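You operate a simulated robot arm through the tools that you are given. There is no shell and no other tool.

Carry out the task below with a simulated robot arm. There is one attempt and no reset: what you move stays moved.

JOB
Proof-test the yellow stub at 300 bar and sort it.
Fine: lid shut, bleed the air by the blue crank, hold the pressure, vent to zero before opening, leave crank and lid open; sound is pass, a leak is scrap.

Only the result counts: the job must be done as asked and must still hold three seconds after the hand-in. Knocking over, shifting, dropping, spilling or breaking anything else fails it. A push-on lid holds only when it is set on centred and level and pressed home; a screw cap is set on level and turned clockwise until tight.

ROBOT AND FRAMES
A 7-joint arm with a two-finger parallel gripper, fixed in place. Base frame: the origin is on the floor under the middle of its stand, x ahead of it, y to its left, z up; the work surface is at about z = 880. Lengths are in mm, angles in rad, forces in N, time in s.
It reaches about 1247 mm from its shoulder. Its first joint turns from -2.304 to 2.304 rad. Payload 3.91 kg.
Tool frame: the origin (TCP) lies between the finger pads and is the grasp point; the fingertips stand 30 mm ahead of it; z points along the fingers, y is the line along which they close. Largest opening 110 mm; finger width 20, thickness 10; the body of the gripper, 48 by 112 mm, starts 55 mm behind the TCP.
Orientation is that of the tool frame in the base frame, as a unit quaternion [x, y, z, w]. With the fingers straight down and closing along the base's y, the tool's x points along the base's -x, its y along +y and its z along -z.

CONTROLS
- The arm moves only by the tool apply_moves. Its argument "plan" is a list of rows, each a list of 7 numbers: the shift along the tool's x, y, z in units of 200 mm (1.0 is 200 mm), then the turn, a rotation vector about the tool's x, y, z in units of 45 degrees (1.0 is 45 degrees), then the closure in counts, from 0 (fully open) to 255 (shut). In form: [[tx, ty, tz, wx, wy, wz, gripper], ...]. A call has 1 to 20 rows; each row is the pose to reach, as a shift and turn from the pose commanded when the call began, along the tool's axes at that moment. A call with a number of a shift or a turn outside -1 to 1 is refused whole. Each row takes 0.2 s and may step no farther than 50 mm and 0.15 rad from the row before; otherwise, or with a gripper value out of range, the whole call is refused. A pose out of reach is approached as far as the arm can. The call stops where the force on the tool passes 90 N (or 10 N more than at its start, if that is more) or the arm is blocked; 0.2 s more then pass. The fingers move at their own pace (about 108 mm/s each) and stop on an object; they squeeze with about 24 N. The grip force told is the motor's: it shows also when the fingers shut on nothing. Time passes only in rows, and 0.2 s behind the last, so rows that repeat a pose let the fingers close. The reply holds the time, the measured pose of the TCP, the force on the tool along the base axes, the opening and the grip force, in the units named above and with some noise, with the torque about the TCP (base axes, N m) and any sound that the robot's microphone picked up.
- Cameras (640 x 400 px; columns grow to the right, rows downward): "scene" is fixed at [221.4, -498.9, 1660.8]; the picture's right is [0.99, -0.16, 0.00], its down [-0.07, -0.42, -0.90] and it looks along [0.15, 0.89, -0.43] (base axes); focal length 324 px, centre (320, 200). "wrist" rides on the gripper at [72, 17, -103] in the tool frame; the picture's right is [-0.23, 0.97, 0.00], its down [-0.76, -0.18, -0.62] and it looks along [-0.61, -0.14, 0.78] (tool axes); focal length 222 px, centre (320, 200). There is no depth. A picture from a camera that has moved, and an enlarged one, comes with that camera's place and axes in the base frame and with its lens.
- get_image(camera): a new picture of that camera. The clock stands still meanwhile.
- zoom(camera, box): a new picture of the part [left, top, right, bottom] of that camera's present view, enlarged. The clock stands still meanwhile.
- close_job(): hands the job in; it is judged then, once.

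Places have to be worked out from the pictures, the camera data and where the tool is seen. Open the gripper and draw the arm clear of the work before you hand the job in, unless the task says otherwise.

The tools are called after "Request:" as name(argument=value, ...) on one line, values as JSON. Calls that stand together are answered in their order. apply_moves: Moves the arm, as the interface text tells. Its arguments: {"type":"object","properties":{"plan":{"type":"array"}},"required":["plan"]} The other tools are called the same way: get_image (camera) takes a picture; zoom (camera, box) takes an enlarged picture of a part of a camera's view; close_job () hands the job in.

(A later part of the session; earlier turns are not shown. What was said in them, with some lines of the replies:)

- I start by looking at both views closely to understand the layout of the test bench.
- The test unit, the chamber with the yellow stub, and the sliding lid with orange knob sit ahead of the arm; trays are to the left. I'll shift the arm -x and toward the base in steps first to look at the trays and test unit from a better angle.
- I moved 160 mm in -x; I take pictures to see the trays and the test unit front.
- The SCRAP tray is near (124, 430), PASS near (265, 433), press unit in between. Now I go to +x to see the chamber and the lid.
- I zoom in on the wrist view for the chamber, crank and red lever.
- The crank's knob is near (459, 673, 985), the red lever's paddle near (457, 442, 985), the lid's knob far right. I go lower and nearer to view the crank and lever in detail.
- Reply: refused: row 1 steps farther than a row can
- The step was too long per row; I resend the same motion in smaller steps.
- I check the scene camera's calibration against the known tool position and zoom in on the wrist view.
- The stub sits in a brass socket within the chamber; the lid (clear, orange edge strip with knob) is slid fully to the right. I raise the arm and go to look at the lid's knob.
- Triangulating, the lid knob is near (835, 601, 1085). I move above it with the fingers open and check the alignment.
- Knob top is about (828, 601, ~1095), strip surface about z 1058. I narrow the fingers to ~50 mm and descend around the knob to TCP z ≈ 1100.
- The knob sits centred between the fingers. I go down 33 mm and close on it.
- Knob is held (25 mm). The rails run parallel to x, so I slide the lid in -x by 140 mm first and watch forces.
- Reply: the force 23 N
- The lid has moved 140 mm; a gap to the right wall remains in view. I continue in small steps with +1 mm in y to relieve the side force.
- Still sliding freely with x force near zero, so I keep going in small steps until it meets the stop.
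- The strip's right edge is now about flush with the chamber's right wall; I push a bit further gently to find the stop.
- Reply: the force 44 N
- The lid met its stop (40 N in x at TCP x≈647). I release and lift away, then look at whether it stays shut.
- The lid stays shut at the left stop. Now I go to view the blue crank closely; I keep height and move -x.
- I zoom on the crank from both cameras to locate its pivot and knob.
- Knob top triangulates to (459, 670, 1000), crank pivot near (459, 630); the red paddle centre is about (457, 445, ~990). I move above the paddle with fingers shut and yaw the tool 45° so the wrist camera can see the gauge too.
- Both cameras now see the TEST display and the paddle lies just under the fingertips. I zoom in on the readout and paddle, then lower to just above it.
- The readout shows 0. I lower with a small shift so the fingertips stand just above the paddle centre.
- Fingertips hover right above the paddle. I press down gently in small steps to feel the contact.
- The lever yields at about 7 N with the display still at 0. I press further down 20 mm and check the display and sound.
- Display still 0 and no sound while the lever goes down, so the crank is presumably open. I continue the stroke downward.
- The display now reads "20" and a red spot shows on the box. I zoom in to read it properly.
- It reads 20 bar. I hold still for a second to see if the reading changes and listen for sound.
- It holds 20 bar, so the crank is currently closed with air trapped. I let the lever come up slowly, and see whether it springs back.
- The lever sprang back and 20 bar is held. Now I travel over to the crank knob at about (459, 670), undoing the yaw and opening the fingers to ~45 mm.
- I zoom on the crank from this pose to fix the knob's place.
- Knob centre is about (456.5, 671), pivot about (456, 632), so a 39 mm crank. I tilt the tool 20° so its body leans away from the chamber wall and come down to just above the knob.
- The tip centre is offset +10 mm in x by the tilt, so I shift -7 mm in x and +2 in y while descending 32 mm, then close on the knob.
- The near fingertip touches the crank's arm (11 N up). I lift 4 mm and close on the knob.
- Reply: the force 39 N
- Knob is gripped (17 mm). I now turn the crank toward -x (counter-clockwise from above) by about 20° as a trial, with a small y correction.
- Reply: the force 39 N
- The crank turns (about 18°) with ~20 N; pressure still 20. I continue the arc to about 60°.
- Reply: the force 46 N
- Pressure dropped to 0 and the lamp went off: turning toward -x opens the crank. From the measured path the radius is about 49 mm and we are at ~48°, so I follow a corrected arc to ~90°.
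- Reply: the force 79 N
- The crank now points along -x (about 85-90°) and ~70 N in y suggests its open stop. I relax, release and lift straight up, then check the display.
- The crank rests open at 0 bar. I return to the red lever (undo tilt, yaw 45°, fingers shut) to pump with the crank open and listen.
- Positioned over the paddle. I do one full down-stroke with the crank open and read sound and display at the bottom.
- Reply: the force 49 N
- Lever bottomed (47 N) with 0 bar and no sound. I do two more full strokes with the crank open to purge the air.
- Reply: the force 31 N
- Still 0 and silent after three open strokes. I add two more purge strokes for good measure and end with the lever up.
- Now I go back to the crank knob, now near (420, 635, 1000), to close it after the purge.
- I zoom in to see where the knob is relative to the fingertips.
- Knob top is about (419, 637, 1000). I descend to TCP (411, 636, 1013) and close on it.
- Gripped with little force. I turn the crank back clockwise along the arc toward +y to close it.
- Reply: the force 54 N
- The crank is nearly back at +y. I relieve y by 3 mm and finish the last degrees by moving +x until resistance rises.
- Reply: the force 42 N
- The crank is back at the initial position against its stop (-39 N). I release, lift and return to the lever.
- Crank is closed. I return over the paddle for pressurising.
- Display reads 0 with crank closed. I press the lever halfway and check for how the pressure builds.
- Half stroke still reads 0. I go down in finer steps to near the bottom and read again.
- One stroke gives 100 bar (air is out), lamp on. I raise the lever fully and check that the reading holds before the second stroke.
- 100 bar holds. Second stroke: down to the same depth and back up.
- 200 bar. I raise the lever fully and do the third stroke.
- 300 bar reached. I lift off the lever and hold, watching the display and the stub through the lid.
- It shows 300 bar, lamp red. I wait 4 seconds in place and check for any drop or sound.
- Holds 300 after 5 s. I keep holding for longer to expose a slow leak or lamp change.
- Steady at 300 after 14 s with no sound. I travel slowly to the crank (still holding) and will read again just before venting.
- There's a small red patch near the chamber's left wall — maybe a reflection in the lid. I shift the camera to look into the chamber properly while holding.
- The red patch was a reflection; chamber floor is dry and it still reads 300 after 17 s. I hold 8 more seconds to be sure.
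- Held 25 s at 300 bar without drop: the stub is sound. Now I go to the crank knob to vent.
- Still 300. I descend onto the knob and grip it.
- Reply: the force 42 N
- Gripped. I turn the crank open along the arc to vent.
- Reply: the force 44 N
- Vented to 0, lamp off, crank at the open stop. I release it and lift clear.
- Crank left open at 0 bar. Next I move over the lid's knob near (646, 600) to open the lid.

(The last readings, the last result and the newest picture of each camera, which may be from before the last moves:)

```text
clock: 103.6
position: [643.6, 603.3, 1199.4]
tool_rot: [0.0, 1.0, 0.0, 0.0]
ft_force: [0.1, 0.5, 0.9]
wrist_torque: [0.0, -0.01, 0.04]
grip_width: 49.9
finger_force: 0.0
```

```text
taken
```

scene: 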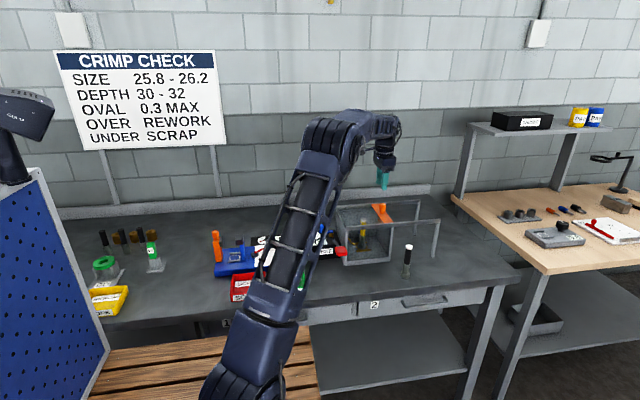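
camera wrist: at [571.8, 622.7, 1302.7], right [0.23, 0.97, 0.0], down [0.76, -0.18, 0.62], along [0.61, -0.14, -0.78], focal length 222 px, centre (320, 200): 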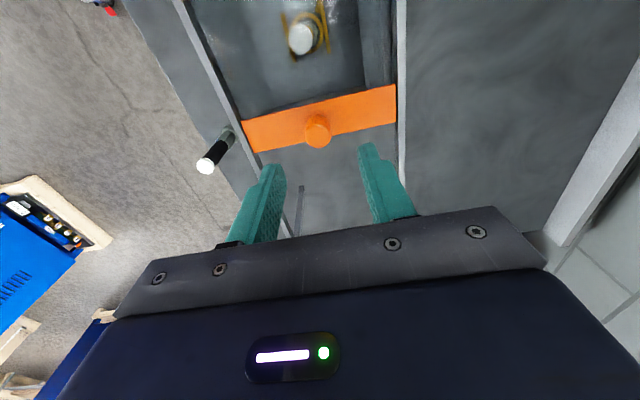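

Knob lies at about (647, 601). I descend around it and grip.

Request:
apply_moves(plan=[[-0.017, -0.012, 0.15, 0, 0, 0, 139], [-0.017, -0.012, 0.3, 0, 0, 0, 139], [-0.017, -0.012, 0.42, 0, 0, 0, 139], [-0.017, -0.012, 0.49, 0, 0, 0, 139], [-0.017, -0.012, 0.49, 0, 0, 0, 200], [-0.017, -0.012, 0.49, 0, 0, 0, 255], [-0.017, -0.012, 0.49, 0, 0, 0, 255]])

Request:
get_image(camera="wrist")

```text
clock: 105.2
position: [647.9, 601.5, 1102.2]
tool_rot: [0.001, 1.0, -0.002, 0.0]
ft_force: [0.8, -40.0, -6.9]
wrist_torque: [-1.17, -0.27, -0.41]
grip_width: 25.1
finger_force: 45.0
```

```text
taken
camera wrist: at [575.9, 619.0, 1204.8], right [0.23, 0.97, 0.0], down [0.76, -0.18, 0.62], along [0.61, -0.15, -0.78], focal length 222 px, centre (320, 200)
```

wrist: 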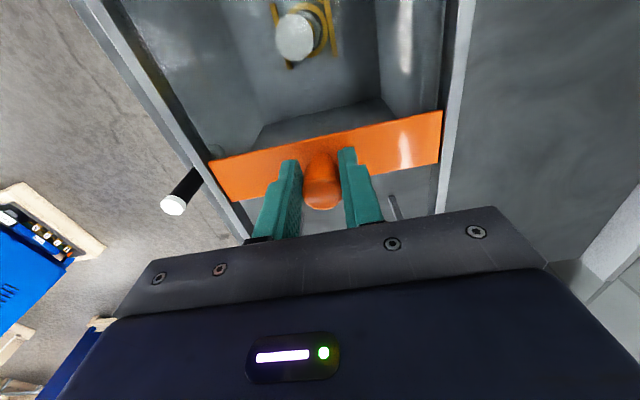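

Gripped; y is slightly high so I correct 2.5 mm and slide the lid open in +x.

Request:
apply_moves(plan=[[0, -0.0125, 0, 0, 0, 0, 255], [-0.05, -0.0125, 0, 0, 0, 0, 255], [-0.12, -0.0125, 0, 0, 0, 0, 255], [-0.19, -0.0125, 0, 0, 0, 0, 255], [-0.26, -0.0125, 0, 0, 0, 0, 255], [-0.33, -0.0125, 0, 0, 0, 0, 255], [-0.4, -0.0125, 0, 0, 0, 0, 255], [-0.47, -0.0125, 0, 0, 0, 0, 255], [-0.54, -0.0125, 0, 0, 0, 0, 255], [-0.61, -0.0125, 0, 0, 0, 0, 255], [-0.68, -0.0125, 0, 0, 0, 0, 255], [-0.75, -0.0125, 0, 0, 0, 0, 255], [-0.82, -0.0125, 0, 0, 0, 0, 255], [-0.87, -0.0125, 0, 0, 0, 0, 255]])

Request:
get_image(camera="wrist")

Request:
get_image(camera="scene")

```text
clock: 108.2
position: [820.8, 599.6, 1101.7]
tool_rot: [0.001, 1.0, 0.001, 0.001]
ft_force: [-0.5, -28.4, -4.2]
wrist_torque: [-0.76, 0.33, -0.26]
grip_width: 25.4
finger_force: 45.2
```

```text
taken
camera wrist: at [748.4, 618.3, 1205.0], right [0.23, 0.97, 0.0], down [0.76, -0.18, 0.62], along [0.61, -0.14, -0.78], focal length 222 px, centre (320, 200)
```

wrist: 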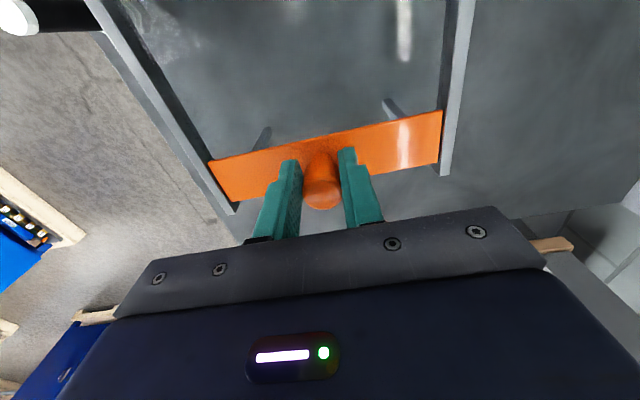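

```text
taken
```

scene: 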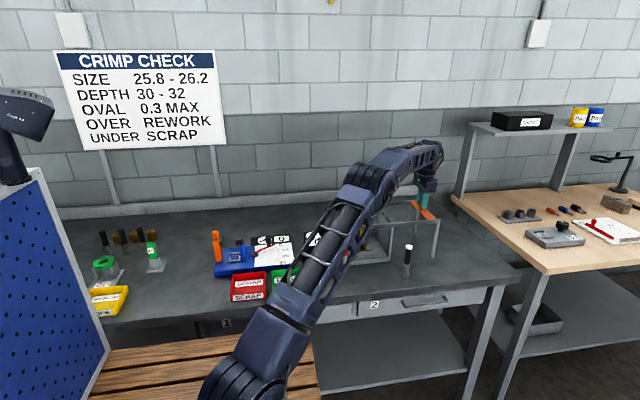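

Almost fully open (x 821 vs 826 originally). I slide the last millimetres, then release and lift.

Request:
apply_moves(plan=[[-0.015, -0.006, 0, 0, 0, 0, 255], [-0.03, -0.006, 0, 0, 0, 0, 255], [-0.04, -0.006, 0, 0, 0, 0, 255]])

```text
clock: 109.0
position: [826.3, 599.6, 1102.6]
tool_rot: [-0.002, 1.0, 0.0, -0.001]
ft_force: [-39.0, -28.3, -7.7]
wrist_torque: [-0.78, 1.2, -0.28]
grip_width: 25.7
finger_force: 45.2
```

The lid met its open stop (-39 N in x). I release and lift, then look.

Request:
apply_moves(plan=[[-0.03, -0.006, 0, 0, 0, 0, 200], [-0.03, -0.006, 0, 0, 0, 0, 139], [-0.03, -0.006, 0, 0, 0, 0, 139], [-0.03, -0.006, -0.2, 0, 0, 0, 139], [-0.03, -0.006, -0.4, 0, 0, 0, 139], [-0.03, -0.006, -0.6, 0, 0, 0, 139]])

Request:
apply_moves(plan=[[0.24, 0, -0.1, 0, 0, 0, 80], [0.48, 0, -0.1, 0, 0, 0, 80], [0.72, 0, -0.1, 0, 0, 0, 80], [0.96, 0, -0.1, 0, 0, 0, 80]])

Request:
apply_moves(plan=[[0.2, 0, 0, 0, 0, 0, 80], [0.4, 0, 0, 0, 0, 0, 80]])

Request:
get_image(camera="wrist")

Request:
get_image(camera="scene")

```text
clock: 110.4
position: [835.6, 598.1, 1225.2]
tool_rot: [0.0, 1.0, 0.0, 0.0]
ft_force: [0.1, -1.5, 0.2]
wrist_torque: [0.05, -0.06, 0.06]
grip_width: 49.8
finger_force: 0.0
```

```text
refused: row 1 steps farther than a row can; nothing moved
```

```text
clock: 111.0
position: [760.5, 595.3, 1220.0]
tool_rot: [0.0, 1.0, -0.001, -0.001]
ft_force: [0.6, 0.8, -0.9]
wrist_torque: [-0.01, 0.05, -0.03]
grip_width: 75.8
finger_force: 0.1
```

```text
taken
camera wrist: at [687.3, 613.9, 1322.9], right [0.23, 0.97, 0.0], down [0.76, -0.18, 0.62], along [0.61, -0.14, -0.78], focal length 222 px, centre (320, 200)
```

wrist: 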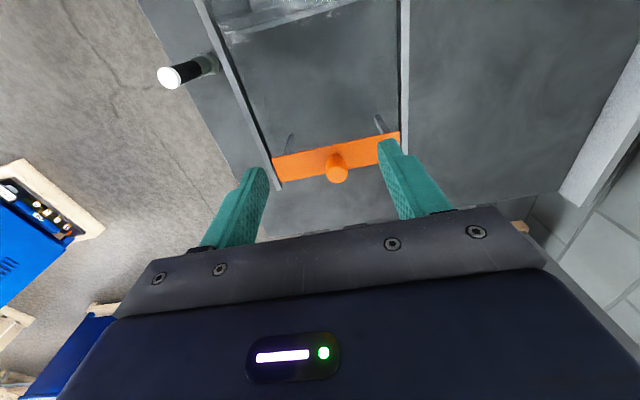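

```text
taken
```

scene: 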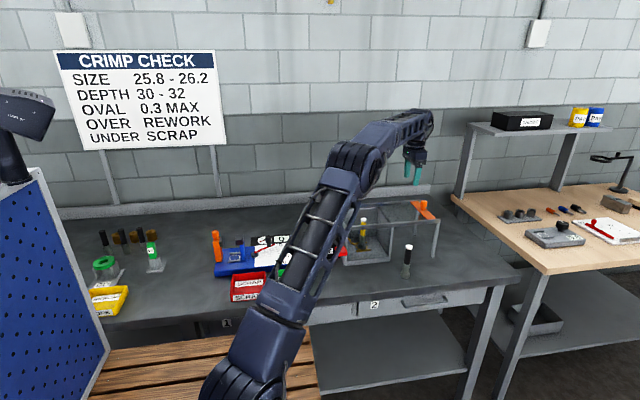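

The lid is at its open stop. I move -x to get a good look at the stub in its socket.

Request:
apply_moves(plan=[[0.22, 0.02, 0, 0, 0, 0, 80], [0.44, 0.03, 0, 0, 0, 0, 80], [0.66, 0.03, 0, 0, 0, 0, 80], [0.88, 0.03, 0, 0, 0, 0, 80], [1.0, 0.03, 0, 0, 0, 0, 80]])

Request:
get_image(camera="wrist")

Request:
zoom(camera="wrist", box=[240, 50, 400, 170])

Request:
zoom(camera="scene", box=[330, 200, 430, 270])

```text
clock: 112.2
position: [554.1, 607.7, 1221.5]
tool_rot: [-0.001, 1.0, -0.001, 0.0]
ft_force: [0.9, -0.9, 1.1]
wrist_torque: [0.01, 0.04, 0.0]
grip_width: 75.7
finger_force: 0.1
```

```text
taken
camera wrist: at [481.6, 625.2, 1324.4], right [0.23, 0.97, 0.0], down [0.76, -0.18, 0.62], along [0.61, -0.14, -0.78], focal length 222 px, centre (320, 200)
```

wrist: 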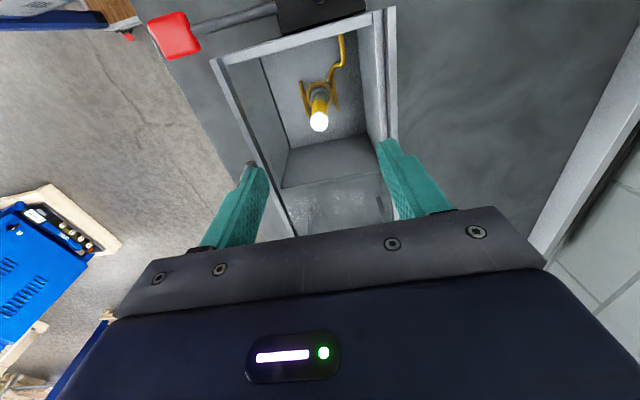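

```text
3.33 times, centred on (320, 110) of wrist
camera zoom: at [481.6, 625.2, 1324.4], right [0.23, 0.97, 0.0], down [0.76, -0.18, 0.62], along [0.61, -0.14, -0.78], focal length 740 px, centre (320, 500)
```

zoom: 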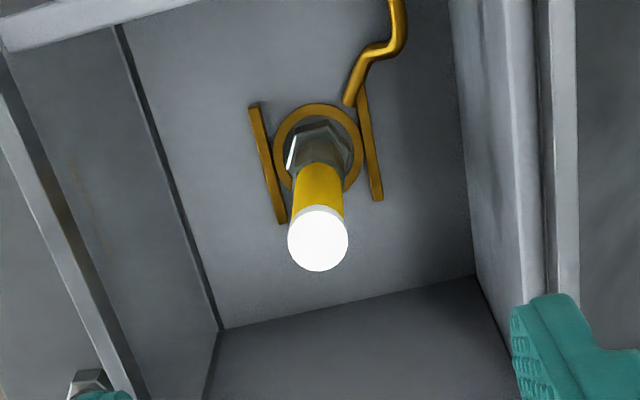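

```text
5.71 times, centred on (380, 235) of scene
camera zoom: at [221.4, -498.9, 1660.8], right [0.99, -0.16, 0.0], down [-0.07, -0.42, -0.9], along [0.15, 0.89, -0.43], focal length 1850 px, centre (-23, 0)
```

zoom: 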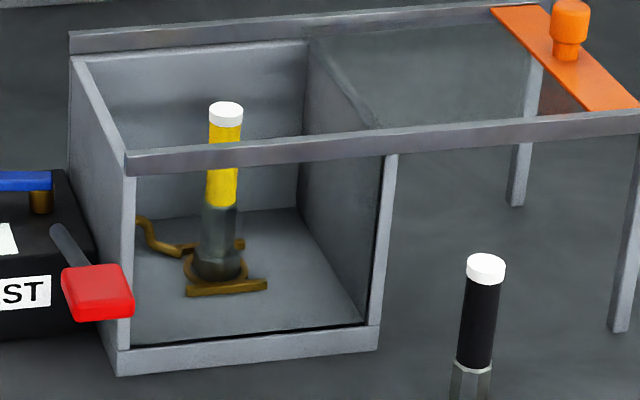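

The stub's axis is at about (584, 600), top at z ≈ 1026, and it looks free to lift. I centre the open fingers above it and lower partway.

Request:
apply_moves(plan=[[-0.05, -0.013, 0.15, 0, 0, 0, 100], [-0.1, -0.026, 0.3, 0, 0, 0, 120], [-0.15, -0.038, 0.45, 0, 0, 0, 130], [-0.15, -0.038, 0.6, 0, 0, 0, 130], [-0.15, -0.038, 0.72, 0, 0, 0, 130]])

Request:
get_image(camera="wrist")

Request:
zoom(camera="scene", box=[330, 180, 430, 270])

```text
clock: 113.4
position: [582.3, 595.0, 1078.6]
tool_rot: [0.001, 1.0, 0.0, 0.001]
ft_force: [0.2, 0.4, 0.4]
wrist_torque: [0.01, 0.0, 0.01]
grip_width: 53.6
finger_force: 0.1
```

```text
taken
camera wrist: at [510.2, 614.1, 1180.5], right [0.23, 0.97, 0.0], down [0.76, -0.18, 0.62], along [0.61, -0.14, -0.78], focal length 222 px, centre (320, 200)
```

wrist: 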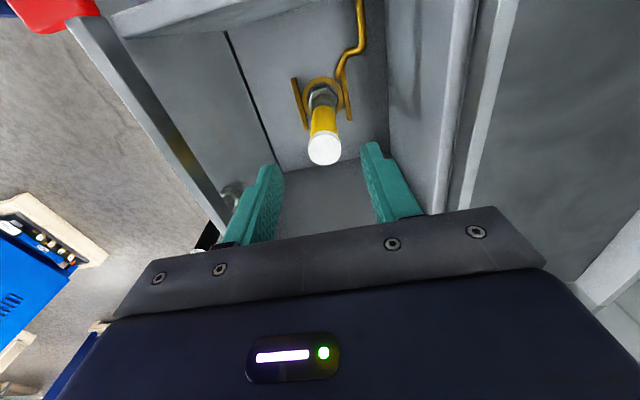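

```text
4.44 times, centred on (380, 225) of scene
camera zoom: at [221.4, -498.9, 1660.8], right [0.99, -0.16, 0.0], down [-0.07, -0.42, -0.9], along [0.15, 0.89, -0.43], focal length 1439 px, centre (53, 89)
```

zoom: 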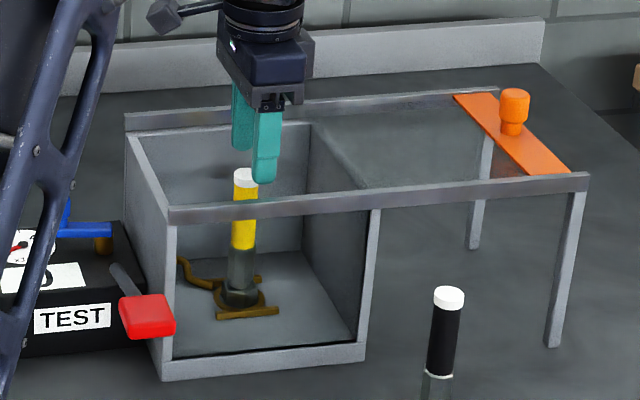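

The stub's top sits at (584, 600.7); I correct +5.5 mm in y, descend to z ≈ 1000 and grip.

Request:
apply_moves(plan=[[-0.007, 0.025, 0.05, 0, 0, 0, 130], [-0.007, 0.025, 0.15, 0, 0, 0, 130], [-0.007, 0.025, 0.27, 0, 0, 0, 130], [-0.007, 0.025, 0.39, 0, 0, 0, 130]])

Request:
get_image(camera="wrist")

Request:
zoom(camera="scene", box=[330, 180, 430, 270])

```text
clock: 114.4
position: [588.2, 600.2, 997.3]
tool_rot: [-0.001, 1.0, 0.001, 0.0]
ft_force: [0.9, 0.1, -0.1]
wrist_torque: [0.04, -0.05, 0.02]
grip_width: 53.8
finger_force: 0.0
```

```text
taken
camera wrist: at [514.5, 618.2, 1100.4], right [0.23, 0.97, 0.0], down [0.76, -0.18, 0.62], along [0.61, -0.14, -0.78], focal length 222 px, centre (320, 200)
```

wrist: 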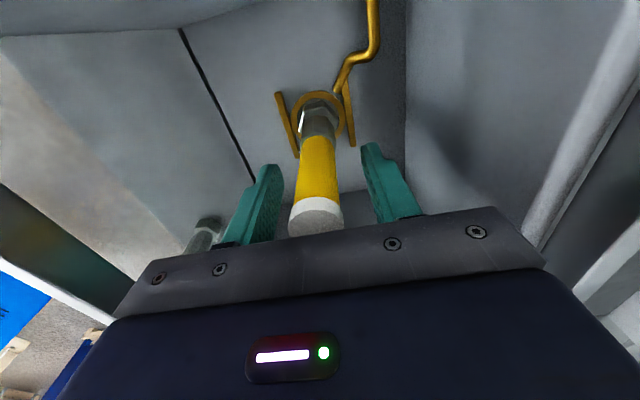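

```text
4.44 times, centred on (380, 225) of scene
camera zoom: at [221.4, -498.9, 1660.8], right [0.99, -0.16, 0.0], down [-0.07, -0.42, -0.9], along [0.15, 0.89, -0.43], focal length 1439 px, centre (53, 89)
```

zoom: 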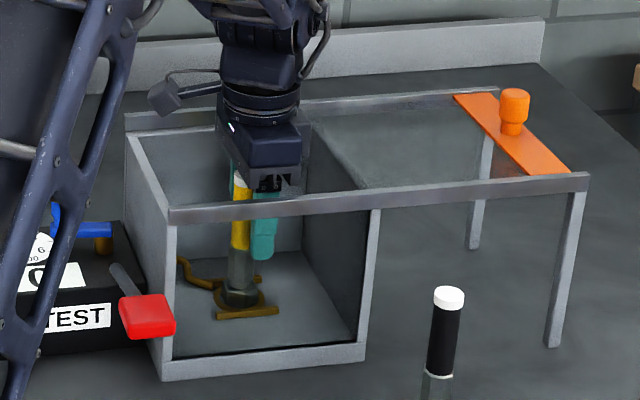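

The stub stands between the fingers, about 4 mm toward -x of the TCP. I shift 3 mm, close and confirm the grip.

Request:
apply_moves(plan=[[0.015, 0, 0, 0, 0, 0, 130], [0.015, 0, 0, 0, 0, 0, 190], [0.015, 0, 0, 0, 0, 0, 255], [0.015, 0, 0, 0, 0, 0, 255], [0.015, 0, 0, 0, 0, 0, 255]])

Request:
get_image(camera="wrist")

```text
clock: 115.6
position: [583.7, 600.6, 998.1]
tool_rot: [0.0, 1.0, 0.0, 0.0]
ft_force: [0.3, 0.7, -0.2]
wrist_torque: [0.11, 0.05, 0.01]
grip_width: 22.5
finger_force: 24.3
```

```text
taken
camera wrist: at [510.3, 618.7, 1101.4], right [0.23, 0.97, 0.0], down [0.76, -0.18, 0.62], along [0.61, -0.14, -0.78], focal length 222 px, centre (320, 200)
```

wrist: 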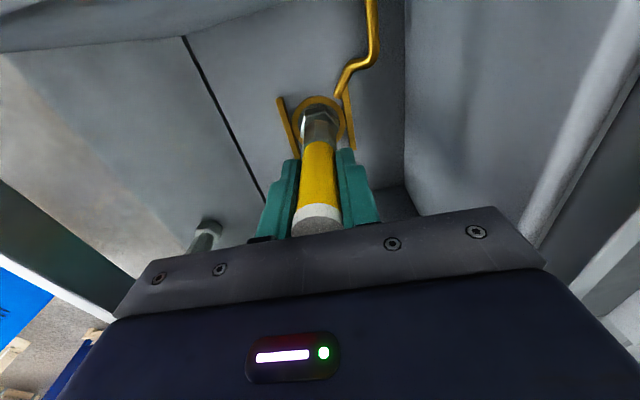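

Gripped at 22.5 mm. I lift straight up slowly and watch the force.

Request:
apply_moves(plan=[[0, 0, -0.02, 0, 0, 0, 255], [0, 0, -0.04, 0, 0, 0, 255], [0, 0, -0.08, 0, 0, 0, 255], [0, 0, -0.12, 0, 0, 0, 255]])

Request:
get_image(camera="wrist")

Request:
zoom(camera="scene", box=[330, 180, 430, 270])

```text
clock: 116.6
position: [581.9, 598.3, 1024.1]
tool_rot: [0.0, 1.0, 0.0, 0.0]
ft_force: [-0.2, 0.7, -2.6]
wrist_torque: [0.0, 0.03, 0.03]
grip_width: 22.3
finger_force: 24.6
```

```text
taken
camera wrist: at [508.8, 618.5, 1126.9], right [0.23, 0.97, 0.0], down [0.76, -0.18, 0.62], along [0.61, -0.14, -0.78], focal length 222 px, centre (320, 200)
```

wrist: 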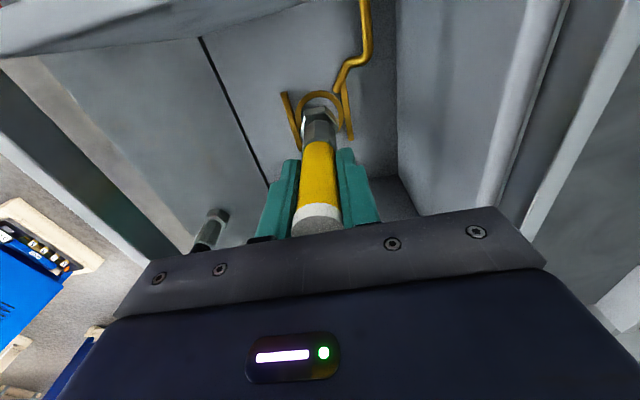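

```text
4.44 times, centred on (380, 225) of scene
camera zoom: at [221.4, -498.9, 1660.8], right [0.99, -0.16, 0.0], down [-0.07, -0.42, -0.9], along [0.15, 0.89, -0.43], focal length 1439 px, centre (53, 89)
```

zoom: 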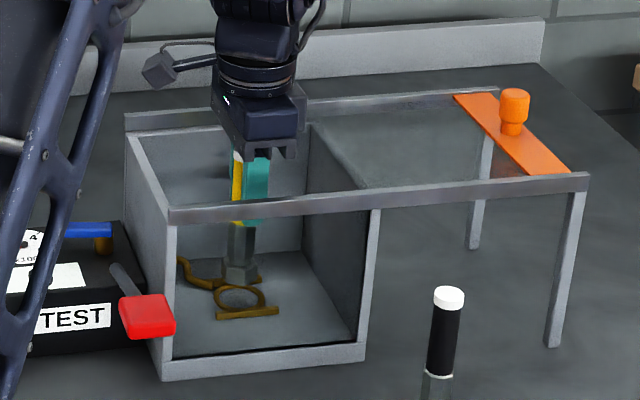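

The stub comes out freely (about 2.6 N). I lift it to clear the chamber's rails.

Request:
apply_moves(plan=[[0, 0, -0.15, 0, 0, 0, 255], [0, 0, -0.32, 0, 0, 0, 255], [0, 0, -0.49, 0, 0, 0, 255], [0, 0, -0.66, 0, 0, 0, 255], [0, 0, -0.83, 0, 0, 0, 255], [0, 0, -1.0, 0, 0, 0, 255]])

Request:
get_image(camera="wrist")

Request:
get_image(camera="scene")

```text
clock: 118.0
position: [583.0, 599.3, 1222.9]
tool_rot: [-0.001, 1.0, -0.001, 0.0]
ft_force: [-0.5, 0.3, -2.7]
wrist_torque: [0.0, 0.0, -0.02]
grip_width: 22.5
finger_force: 23.8
```

```text
taken
camera wrist: at [509.9, 617.6, 1325.9], right [0.23, 0.97, 0.0], down [0.76, -0.18, 0.62], along [0.61, -0.14, -0.78], focal length 222 px, centre (320, 200)
```

wrist: 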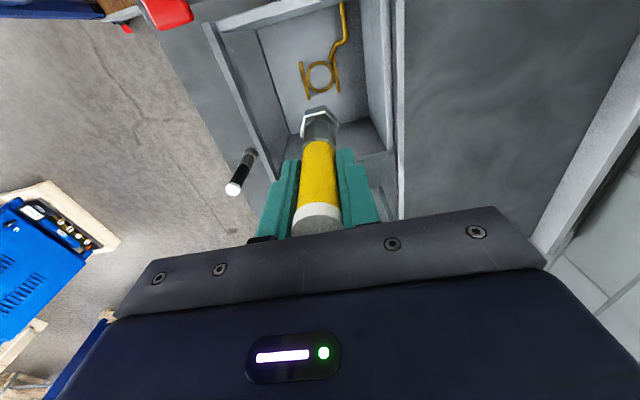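

```text
taken
```

scene: 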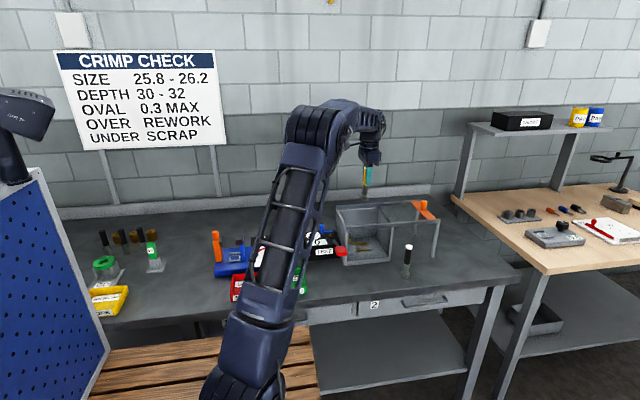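

The stub is clear at z ≈ 1223. I carry it toward the PASS tray near (257, 437).

Request:
apply_moves(plan=[[0.2, -0.09, 0, 0, 0, 0, 255], [0.4, -0.18, 0, 0, 0, 0, 255], [0.6, -0.27, 0, 0, 0, 0, 255], [0.8, -0.36, 0, 0, 0, 0, 255], [1.0, -0.46, 0, 0, 0, 0, 255]])

Request:
apply_moves(plan=[[0.15, -0.09, 0, 0, 0, 0, 255], [0.3, -0.18, 0, 0, 0, 0, 255], [0.45, -0.27, 0, 0, 0, 0, 255], [0.62, -0.35, 0, 0, 0, 0, 255]])

Request:
get_image(camera="wrist")

Request:
get_image(camera="scene")

```text
clock: 119.2
position: [383.5, 510.0, 1226.3]
tool_rot: [0.001, 1.0, -0.001, 0.001]
ft_force: [-0.4, -0.4, -3.4]
wrist_torque: [-0.04, 0.03, 0.02]
grip_width: 22.5
finger_force: 23.6
```

```text
clock: 120.2
position: [259.8, 441.8, 1224.3]
tool_rot: [0.0, 1.0, 0.0, 0.0]
ft_force: [0.8, 0.1, -2.8]
wrist_torque: [-0.03, 0.04, 0.0]
grip_width: 22.6
finger_force: 24.0
```

```text
taken
camera wrist: at [187.3, 460.1, 1326.7], right [0.23, 0.97, 0.0], down [0.76, -0.18, 0.62], along [0.61, -0.14, -0.78], focal length 222 px, centre (320, 200)
```

wrist: 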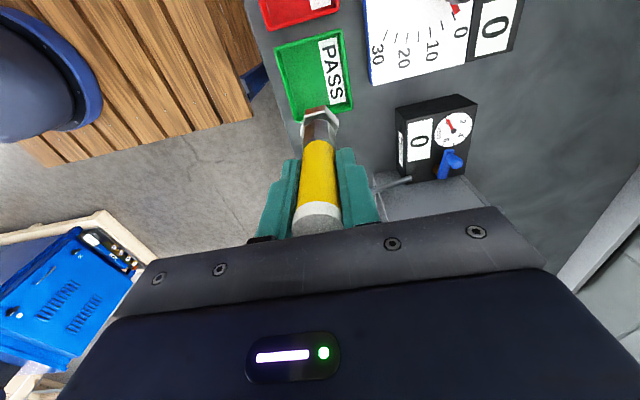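

```text
taken
```

scene: 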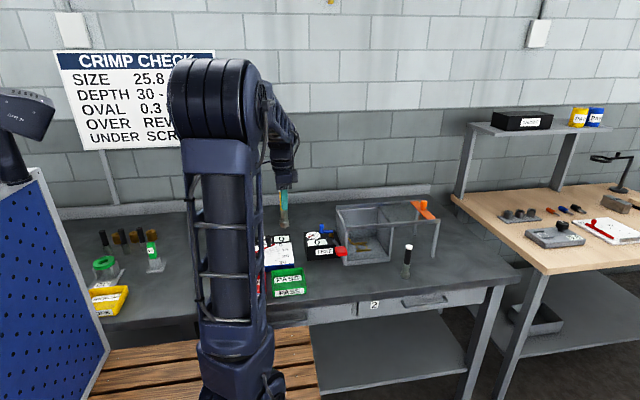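

The tray spans about x 200–319, y 384–491, so the stub hangs nearly over its centre. I lower it to about 25 mm above the tray floor.

Request:
apply_moves(plan=[[0, -0.01, 0.18, 0, 0, 0, 255], [0, -0.02, 0.36, 0, 0, 0, 255], [0, -0.02, 0.54, 0, 0, 0, 255], [0, -0.02, 0.72, 0, 0, 0, 255], [0, -0.02, 0.88, 0, 0, 0, 255], [0, -0.02, 0.98, 0, 0, 0, 255]])

Request:
get_image(camera="wrist")

Request:
zoom(camera="scene", box=[230, 200, 350, 310])

```text
clock: 121.6
position: [256.9, 436.8, 1026.1]
tool_rot: [0.001, 1.0, 0.0, 0.0]
ft_force: [-0.8, 0.0, -1.2]
wrist_torque: [0.0, -0.01, -0.01]
grip_width: 22.5
finger_force: 24.0
```

```text
taken
camera wrist: at [185.8, 454.2, 1129.2], right [0.23, 0.97, 0.0], down [0.76, -0.18, 0.62], along [0.61, -0.14, -0.78], focal length 222 px, centre (320, 200)
```

wrist: 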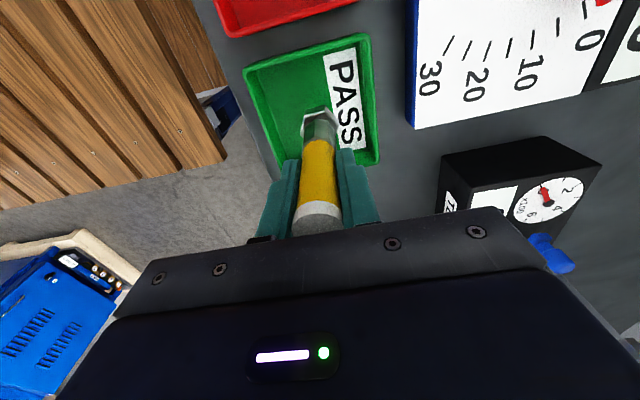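

```text
3.64 times, centred on (290, 255) of scene
camera zoom: at [221.4, -498.9, 1660.8], right [0.99, -0.16, 0.0], down [-0.07, -0.42, -0.9], along [0.15, 0.89, -0.43], focal length 1177 px, centre (429, 0)
```

zoom: 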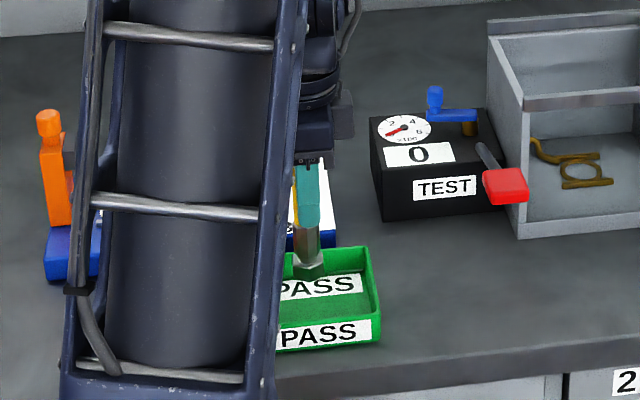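

The stub is above the tray middle. I lower in small steps until the floor takes the weight.

Request:
apply_moves(plan=[[0, 0, 0.03, 0, 0, 0, 255], [0, 0, 0.06, 0, 0, 0, 255], [0, 0, 0.09, 0, 0, 0, 255], [0, 0, 0.115, 0, 0, 0, 255], [0, 0, 0.125, 0, 0, 0, 255]])

Request:
apply_moves(plan=[[0, 0, 0.01, 0, 0, 0, 255], [0, 0, 0.018, 0, 0, 0, 255], [0, 0, 0.026, 0, 0, 0, 255]])

Request:
get_image(camera="wrist")

Request:
zoom(camera="scene", box=[270, 230, 330, 310])

```text
clock: 122.8
position: [259.7, 436.1, 1004.1]
tool_rot: [0.0, 1.0, 0.0, 0.0]
ft_force: [-0.3, -0.2, -1.9]
wrist_torque: [0.04, 0.0, -0.02]
grip_width: 22.6
finger_force: 23.9
```

```text
clock: 123.6
position: [258.3, 436.1, 998.0]
tool_rot: [0.0, 1.0, 0.0, 0.0]
ft_force: [0.3, 0.5, -1.5]
wrist_torque: [0.0, -0.01, 0.02]
grip_width: 22.4
finger_force: 24.5
```

```text
taken
camera wrist: at [185.6, 453.9, 1101.2], right [0.23, 0.97, 0.0], down [0.76, -0.18, 0.62], along [0.61, -0.14, -0.78], focal length 222 px, centre (320, 200)
```

wrist: 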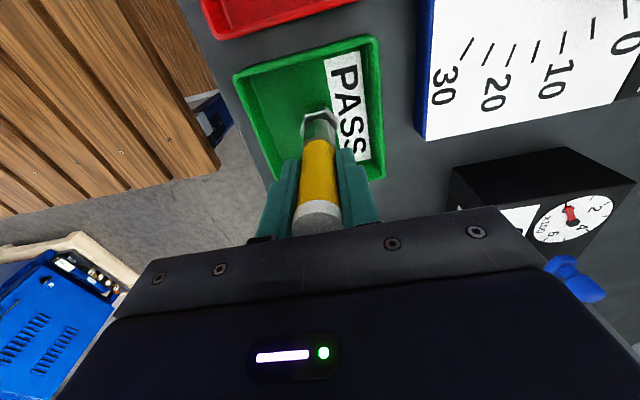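

```text
5.00 times, centred on (300, 270) of scene
camera zoom: at [221.4, -498.9, 1660.8], right [0.99, -0.16, 0.0], down [-0.07, -0.42, -0.9], along [0.15, 0.89, -0.43], focal length 1619 px, centre (420, -150)
```

zoom: 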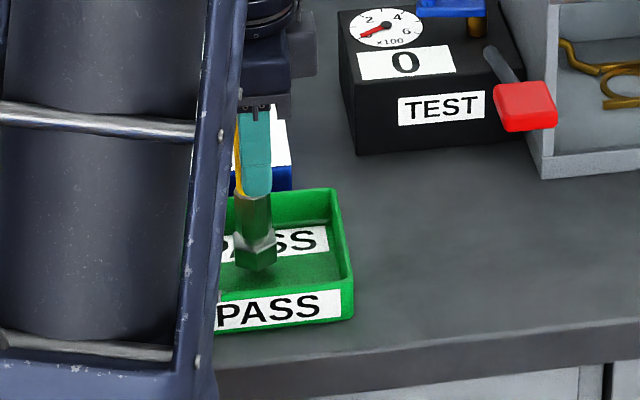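

Not yet touching. I continue down in ~1.5 mm steps.

Request:
apply_moves(plan=[[0, 0, 0.008, 0, 0, 0, 255], [0, 0, 0.016, 0, 0, 0, 255], [0, 0, 0.024, 0, 0, 0, 255]])

Request:
apply_moves(plan=[[0, 0, 0.006, 0, 0, 0, 255], [0, 0, 0.012, 0, 0, 0, 255]])

```text
clock: 124.4
position: [258.4, 435.9, 993.5]
tool_rot: [0.0, 1.0, 0.001, 0.0]
ft_force: [0.0, 0.9, -2.1]
wrist_torque: [-0.01, 0.0, 0.02]
grip_width: 22.2
finger_force: 24.3
```

```text
clock: 125.0
position: [258.8, 434.7, 990.4]
tool_rot: [-0.001, 1.0, 0.0, 0.0]
ft_force: [1.1, 0.4, -2.4]
wrist_torque: [0.04, -0.02, 0.02]
grip_width: 22.5
finger_force: 23.8
```

Still hanging free (-2.4 N) at TCP z 990. I continue in 1 mm steps.

Request:
apply_moves(plan=[[0, 0, 0.005, 0, 0, 0, 255], [0, 0, 0.01, 0, 0, 0, 255], [0, 0, 0.015, 0, 0, 0, 255]])

Request:
zoom(camera="scene", box=[270, 230, 330, 310])

```text
clock: 125.8
position: [261.0, 434.6, 987.1]
tool_rot: [0.0, 1.0, 0.001, 0.0]
ft_force: [-0.2, 1.7, -1.5]
wrist_torque: [0.04, -0.02, 0.02]
grip_width: 22.5
finger_force: 23.8
```

```text
5.00 times, centred on (300, 270) of scene
camera zoom: at [221.4, -498.9, 1660.8], right [0.99, -0.16, 0.0], down [-0.07, -0.42, -0.9], along [0.15, 0.89, -0.43], focal length 1619 px, centre (420, -150)
```

zoom: 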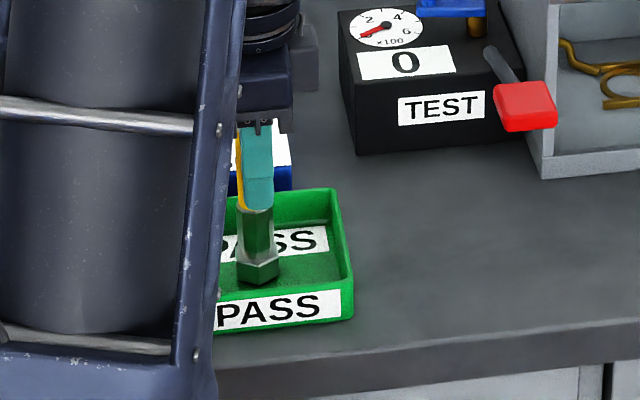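

Very near the floor. I go down another few millimetres in 1 mm steps.

Request:
apply_moves(plan=[[0, 0, 0.005, 0, 0, 0, 255], [0, 0, 0.01, 0, 0, 0, 255]])

Request:
apply_moves(plan=[[0, 0, 0.005, 0, 0, 0, 255], [0, 0, 0.01, 0, 0, 0, 255]])

```text
clock: 126.4
position: [259.7, 434.8, 984.9]
tool_rot: [0.0, 1.0, 0.0, 0.0]
ft_force: [0.7, 1.0, -1.5]
wrist_torque: [0.03, -0.01, -0.02]
grip_width: 22.5
finger_force: 24.0
```

```text
clock: 127.0
position: [258.5, 436.5, 984.1]
tool_rot: [0.0, 1.0, 0.001, 0.0]
ft_force: [0.0, -4.9, 22.4]
wrist_torque: [-0.58, 0.04, 0.03]
grip_width: 22.7
finger_force: 23.9
```

It touched down (22 N). I ease up ~1 mm to take the load off, then open the fingers gently.

Request:
apply_moves(plan=[[0, 0, -0.004, 0, 0, 0, 255], [0, 0, -0.004, 0, 0, 0, 255]])

Request:
get_image(camera="wrist")

Request:
zoom(camera="scene", box=[270, 230, 330, 310])

```text
clock: 127.6
position: [258.8, 435.4, 985.0]
tool_rot: [0.001, 1.0, 0.0, 0.0]
ft_force: [0.4, -0.4, -2.4]
wrist_torque: [-0.01, 0.0, -0.06]
grip_width: 22.5
finger_force: 24.2
```

```text
taken
camera wrist: at [186.3, 454.0, 1087.6], right [0.23, 0.97, 0.0], down [0.76, -0.18, 0.62], along [0.61, -0.14, -0.78], focal length 222 px, centre (320, 200)
```

wrist: 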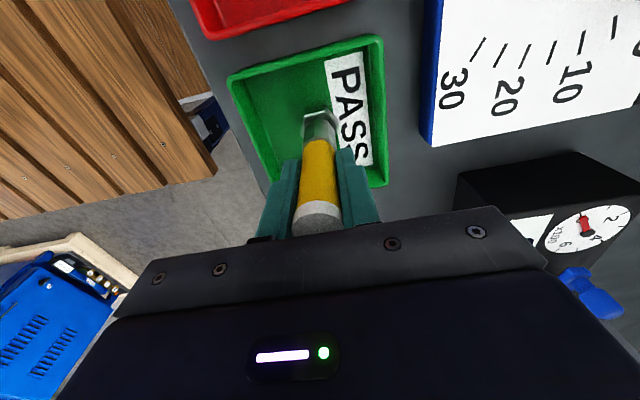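

```text
5.00 times, centred on (300, 270) of scene
camera zoom: at [221.4, -498.9, 1660.8], right [0.99, -0.16, 0.0], down [-0.07, -0.42, -0.9], along [0.15, 0.89, -0.43], focal length 1619 px, centre (420, -150)
```

zoom: 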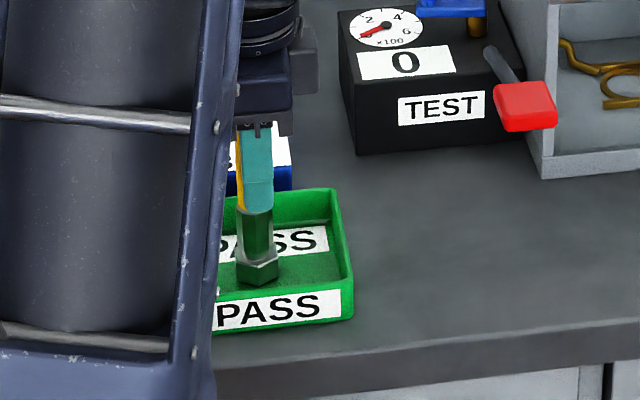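

A hair above the floor; I lower half a millimetre and open the fingers in stages.

Request:
apply_moves(plan=[[0, 0, 0.003, 0, 0, 0, 255], [0, 0, 0.003, 0, 0, 0, 195], [0, 0, 0.003, 0, 0, 0, 180], [0, 0, 0.003, 0, 0, 0, 150], [0, 0, 0.003, 0, 0, 0, 110], [0, 0, 0.003, 0, 0, 0, 110]])

Request:
get_image(camera="wrist")

Request:
zoom(camera="scene", box=[270, 230, 330, 310])

```text
clock: 129.0
position: [259.5, 435.9, 983.6]
tool_rot: [0.0, 1.0, 0.0, 0.0]
ft_force: [-0.2, -0.1, -0.3]
wrist_torque: [-0.03, 0.0, -0.02]
grip_width: 62.6
finger_force: 0.1
```

```text
taken
camera wrist: at [186.5, 453.9, 1086.7], right [0.23, 0.97, 0.0], down [0.76, -0.18, 0.62], along [0.61, -0.14, -0.78], focal length 222 px, centre (320, 200)
```

wrist: 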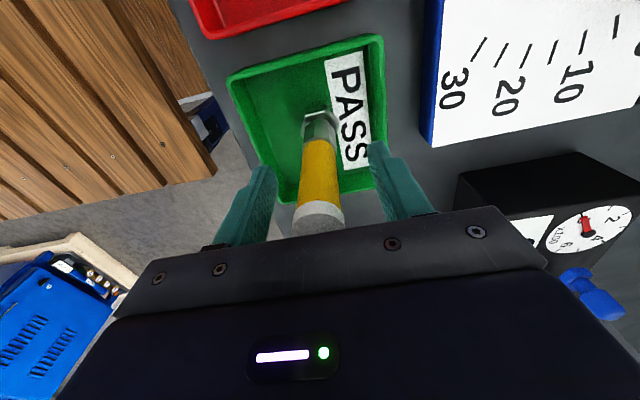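

```text
5.00 times, centred on (300, 270) of scene
camera zoom: at [221.4, -498.9, 1660.8], right [0.99, -0.16, 0.0], down [-0.07, -0.42, -0.9], along [0.15, 0.89, -0.43], focal length 1619 px, centre (420, -150)
```

zoom: 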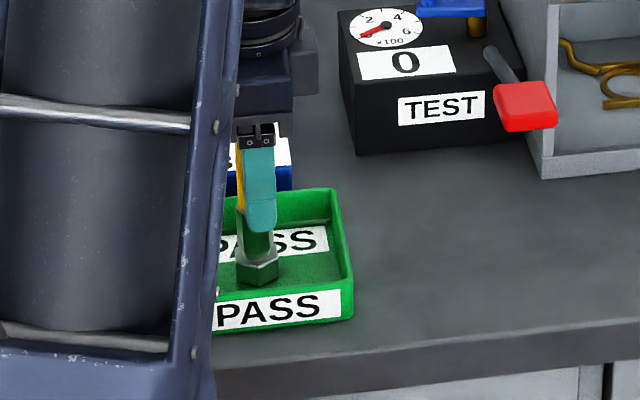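

The stub stands by itself in the PASS tray. I raise the arm straight up and clear.

Request:
apply_moves(plan=[[0, 0, -0.05, 0, 0, 0, 110], [0, 0, -0.15, 0, 0, 0, 110], [0, 0, -0.3, 0, 0, 0, 110], [0, 0, -0.5, 0, 0, 0, 110], [0, 0, -0.7, 0, 0, 0, 110], [0, 0, -0.9, 0, 0, 0, 110], [0, 0, -1.0, 0, 0, 0, 110]])

Request:
apply_moves(plan=[[-0.1, 0.15, -0.1, 0, 0, 0, 50], [-0.2, 0.3, -0.2, 0, 0, 0, 0], [-0.25, 0.5, -0.3, 0, 0, 0, 0], [-0.25, 0.7, -0.3, 0, 0, 0, 0], [-0.25, 0.9, -0.3, 0, 0, 0, 0]])

Request:
get_image(camera="wrist")

Request:
get_image(camera="scene")

```text
clock: 130.6
position: [259.3, 437.6, 1185.5]
tool_rot: [0.0, 1.0, 0.0, 0.0]
ft_force: [0.1, -0.4, -0.2]
wrist_torque: [-0.02, 0.01, -0.01]
grip_width: 62.8
finger_force: 0.1
```

```text
clock: 131.8
position: [310.4, 613.6, 1244.2]
tool_rot: [0.0, 1.0, 0.001, 0.0]
ft_force: [0.0, -1.2, 0.0]
wrist_torque: [0.03, 0.0, 0.01]
grip_width: 110.1
finger_force: 0.1
```

```text
taken
camera wrist: at [237.3, 632.1, 1348.6], right [0.23, 0.97, 0.0], down [0.76, -0.18, 0.62], along [0.61, -0.14, -0.78], focal length 222 px, centre (320, 200)
```

wrist: 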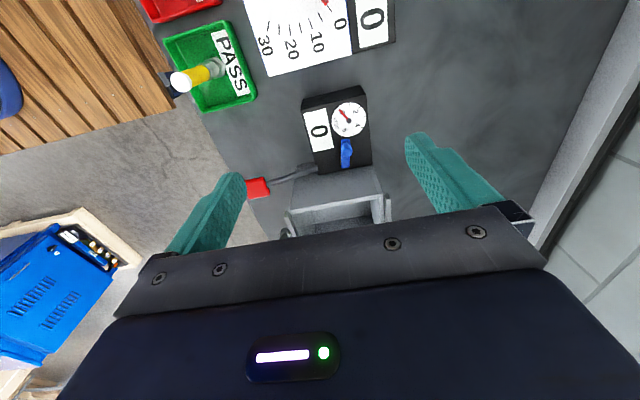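

```text
taken
```

scene: 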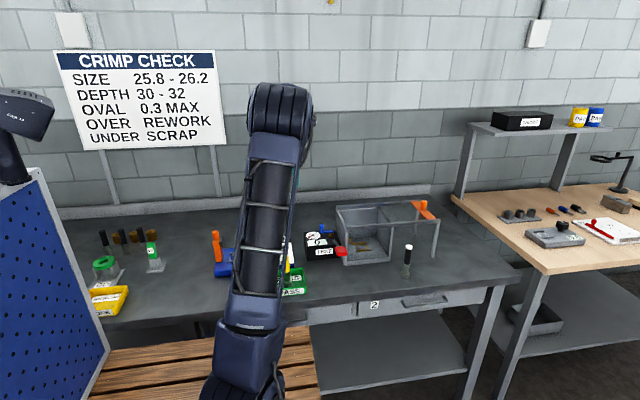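

I check the final state closely: stub in PASS, crank open at 0, lid open.

Request:
zoom(camera="wrist", box=[140, 0, 400, 200])

Request:
zoom(camera="scene", box=[270, 190, 450, 310])

```text
2.00 times, centred on (270, 100) of wrist
camera zoom: at [237.3, 632.1, 1348.6], right [0.23, 0.97, 0.0], down [0.76, -0.18, 0.62], along [0.61, -0.14, -0.78], focal length 444 px, centre (420, 400)
```

zoom: 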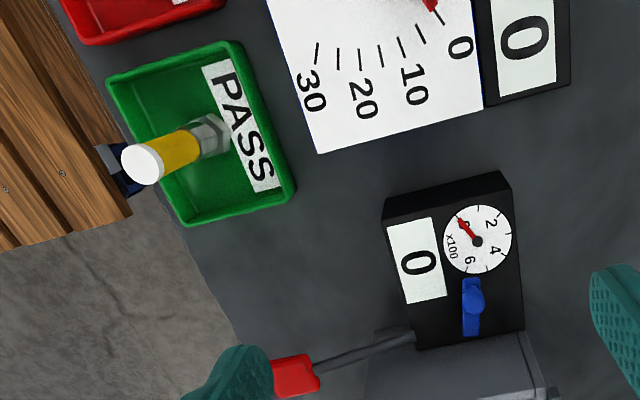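

```text
3.33 times, centred on (360, 250) of scene
camera zoom: at [221.4, -498.9, 1660.8], right [0.99, -0.16, 0.0], down [-0.07, -0.42, -0.9], along [0.15, 0.89, -0.43], focal length 1079 px, centre (187, 33)
```

zoom: 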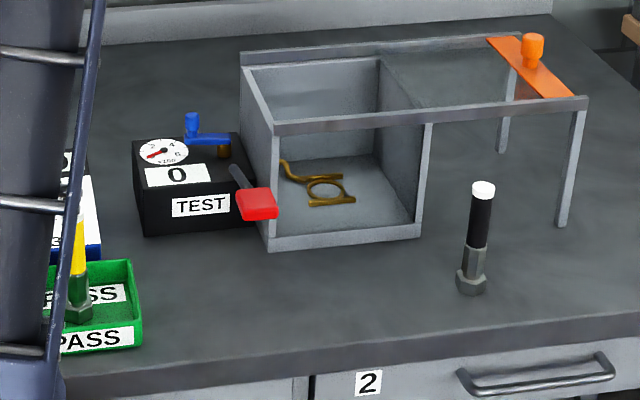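

The stub stands in the PASS tray and the display reads 0. Crank and lid are both at their open stops, the other objects are where they were, and the gripper is open and clear. I hand the job in.

Request:
close_job()

```text
The job is handed in.
```

The yellow stub passed: it held 300 bar for about 25 s with no drop in the reading, no sound and a dry chamber floor. It is now standing in the green PASS tray, and the job is handed in.

- **Bleeding:** I shut the lid against its stop. The first lever stroke, with the crank closed, gave only 20 bar, which meant air was trapped. I opened the blue crank, pumped five strokes to purge the air, and closed it again.
- **Pressure:** After the bleed, each stroke added 100 bar, so three strokes reached 300 bar.
- **Venting:** I opened the crank until the display read 0 and the red lamp went out, and only then opened the lid.
- **Final state:** The crank and lid are left open against their stops and the display reads 0. The other objects look undisturbed in the last pictures, and the gripper is open and clear of the work.
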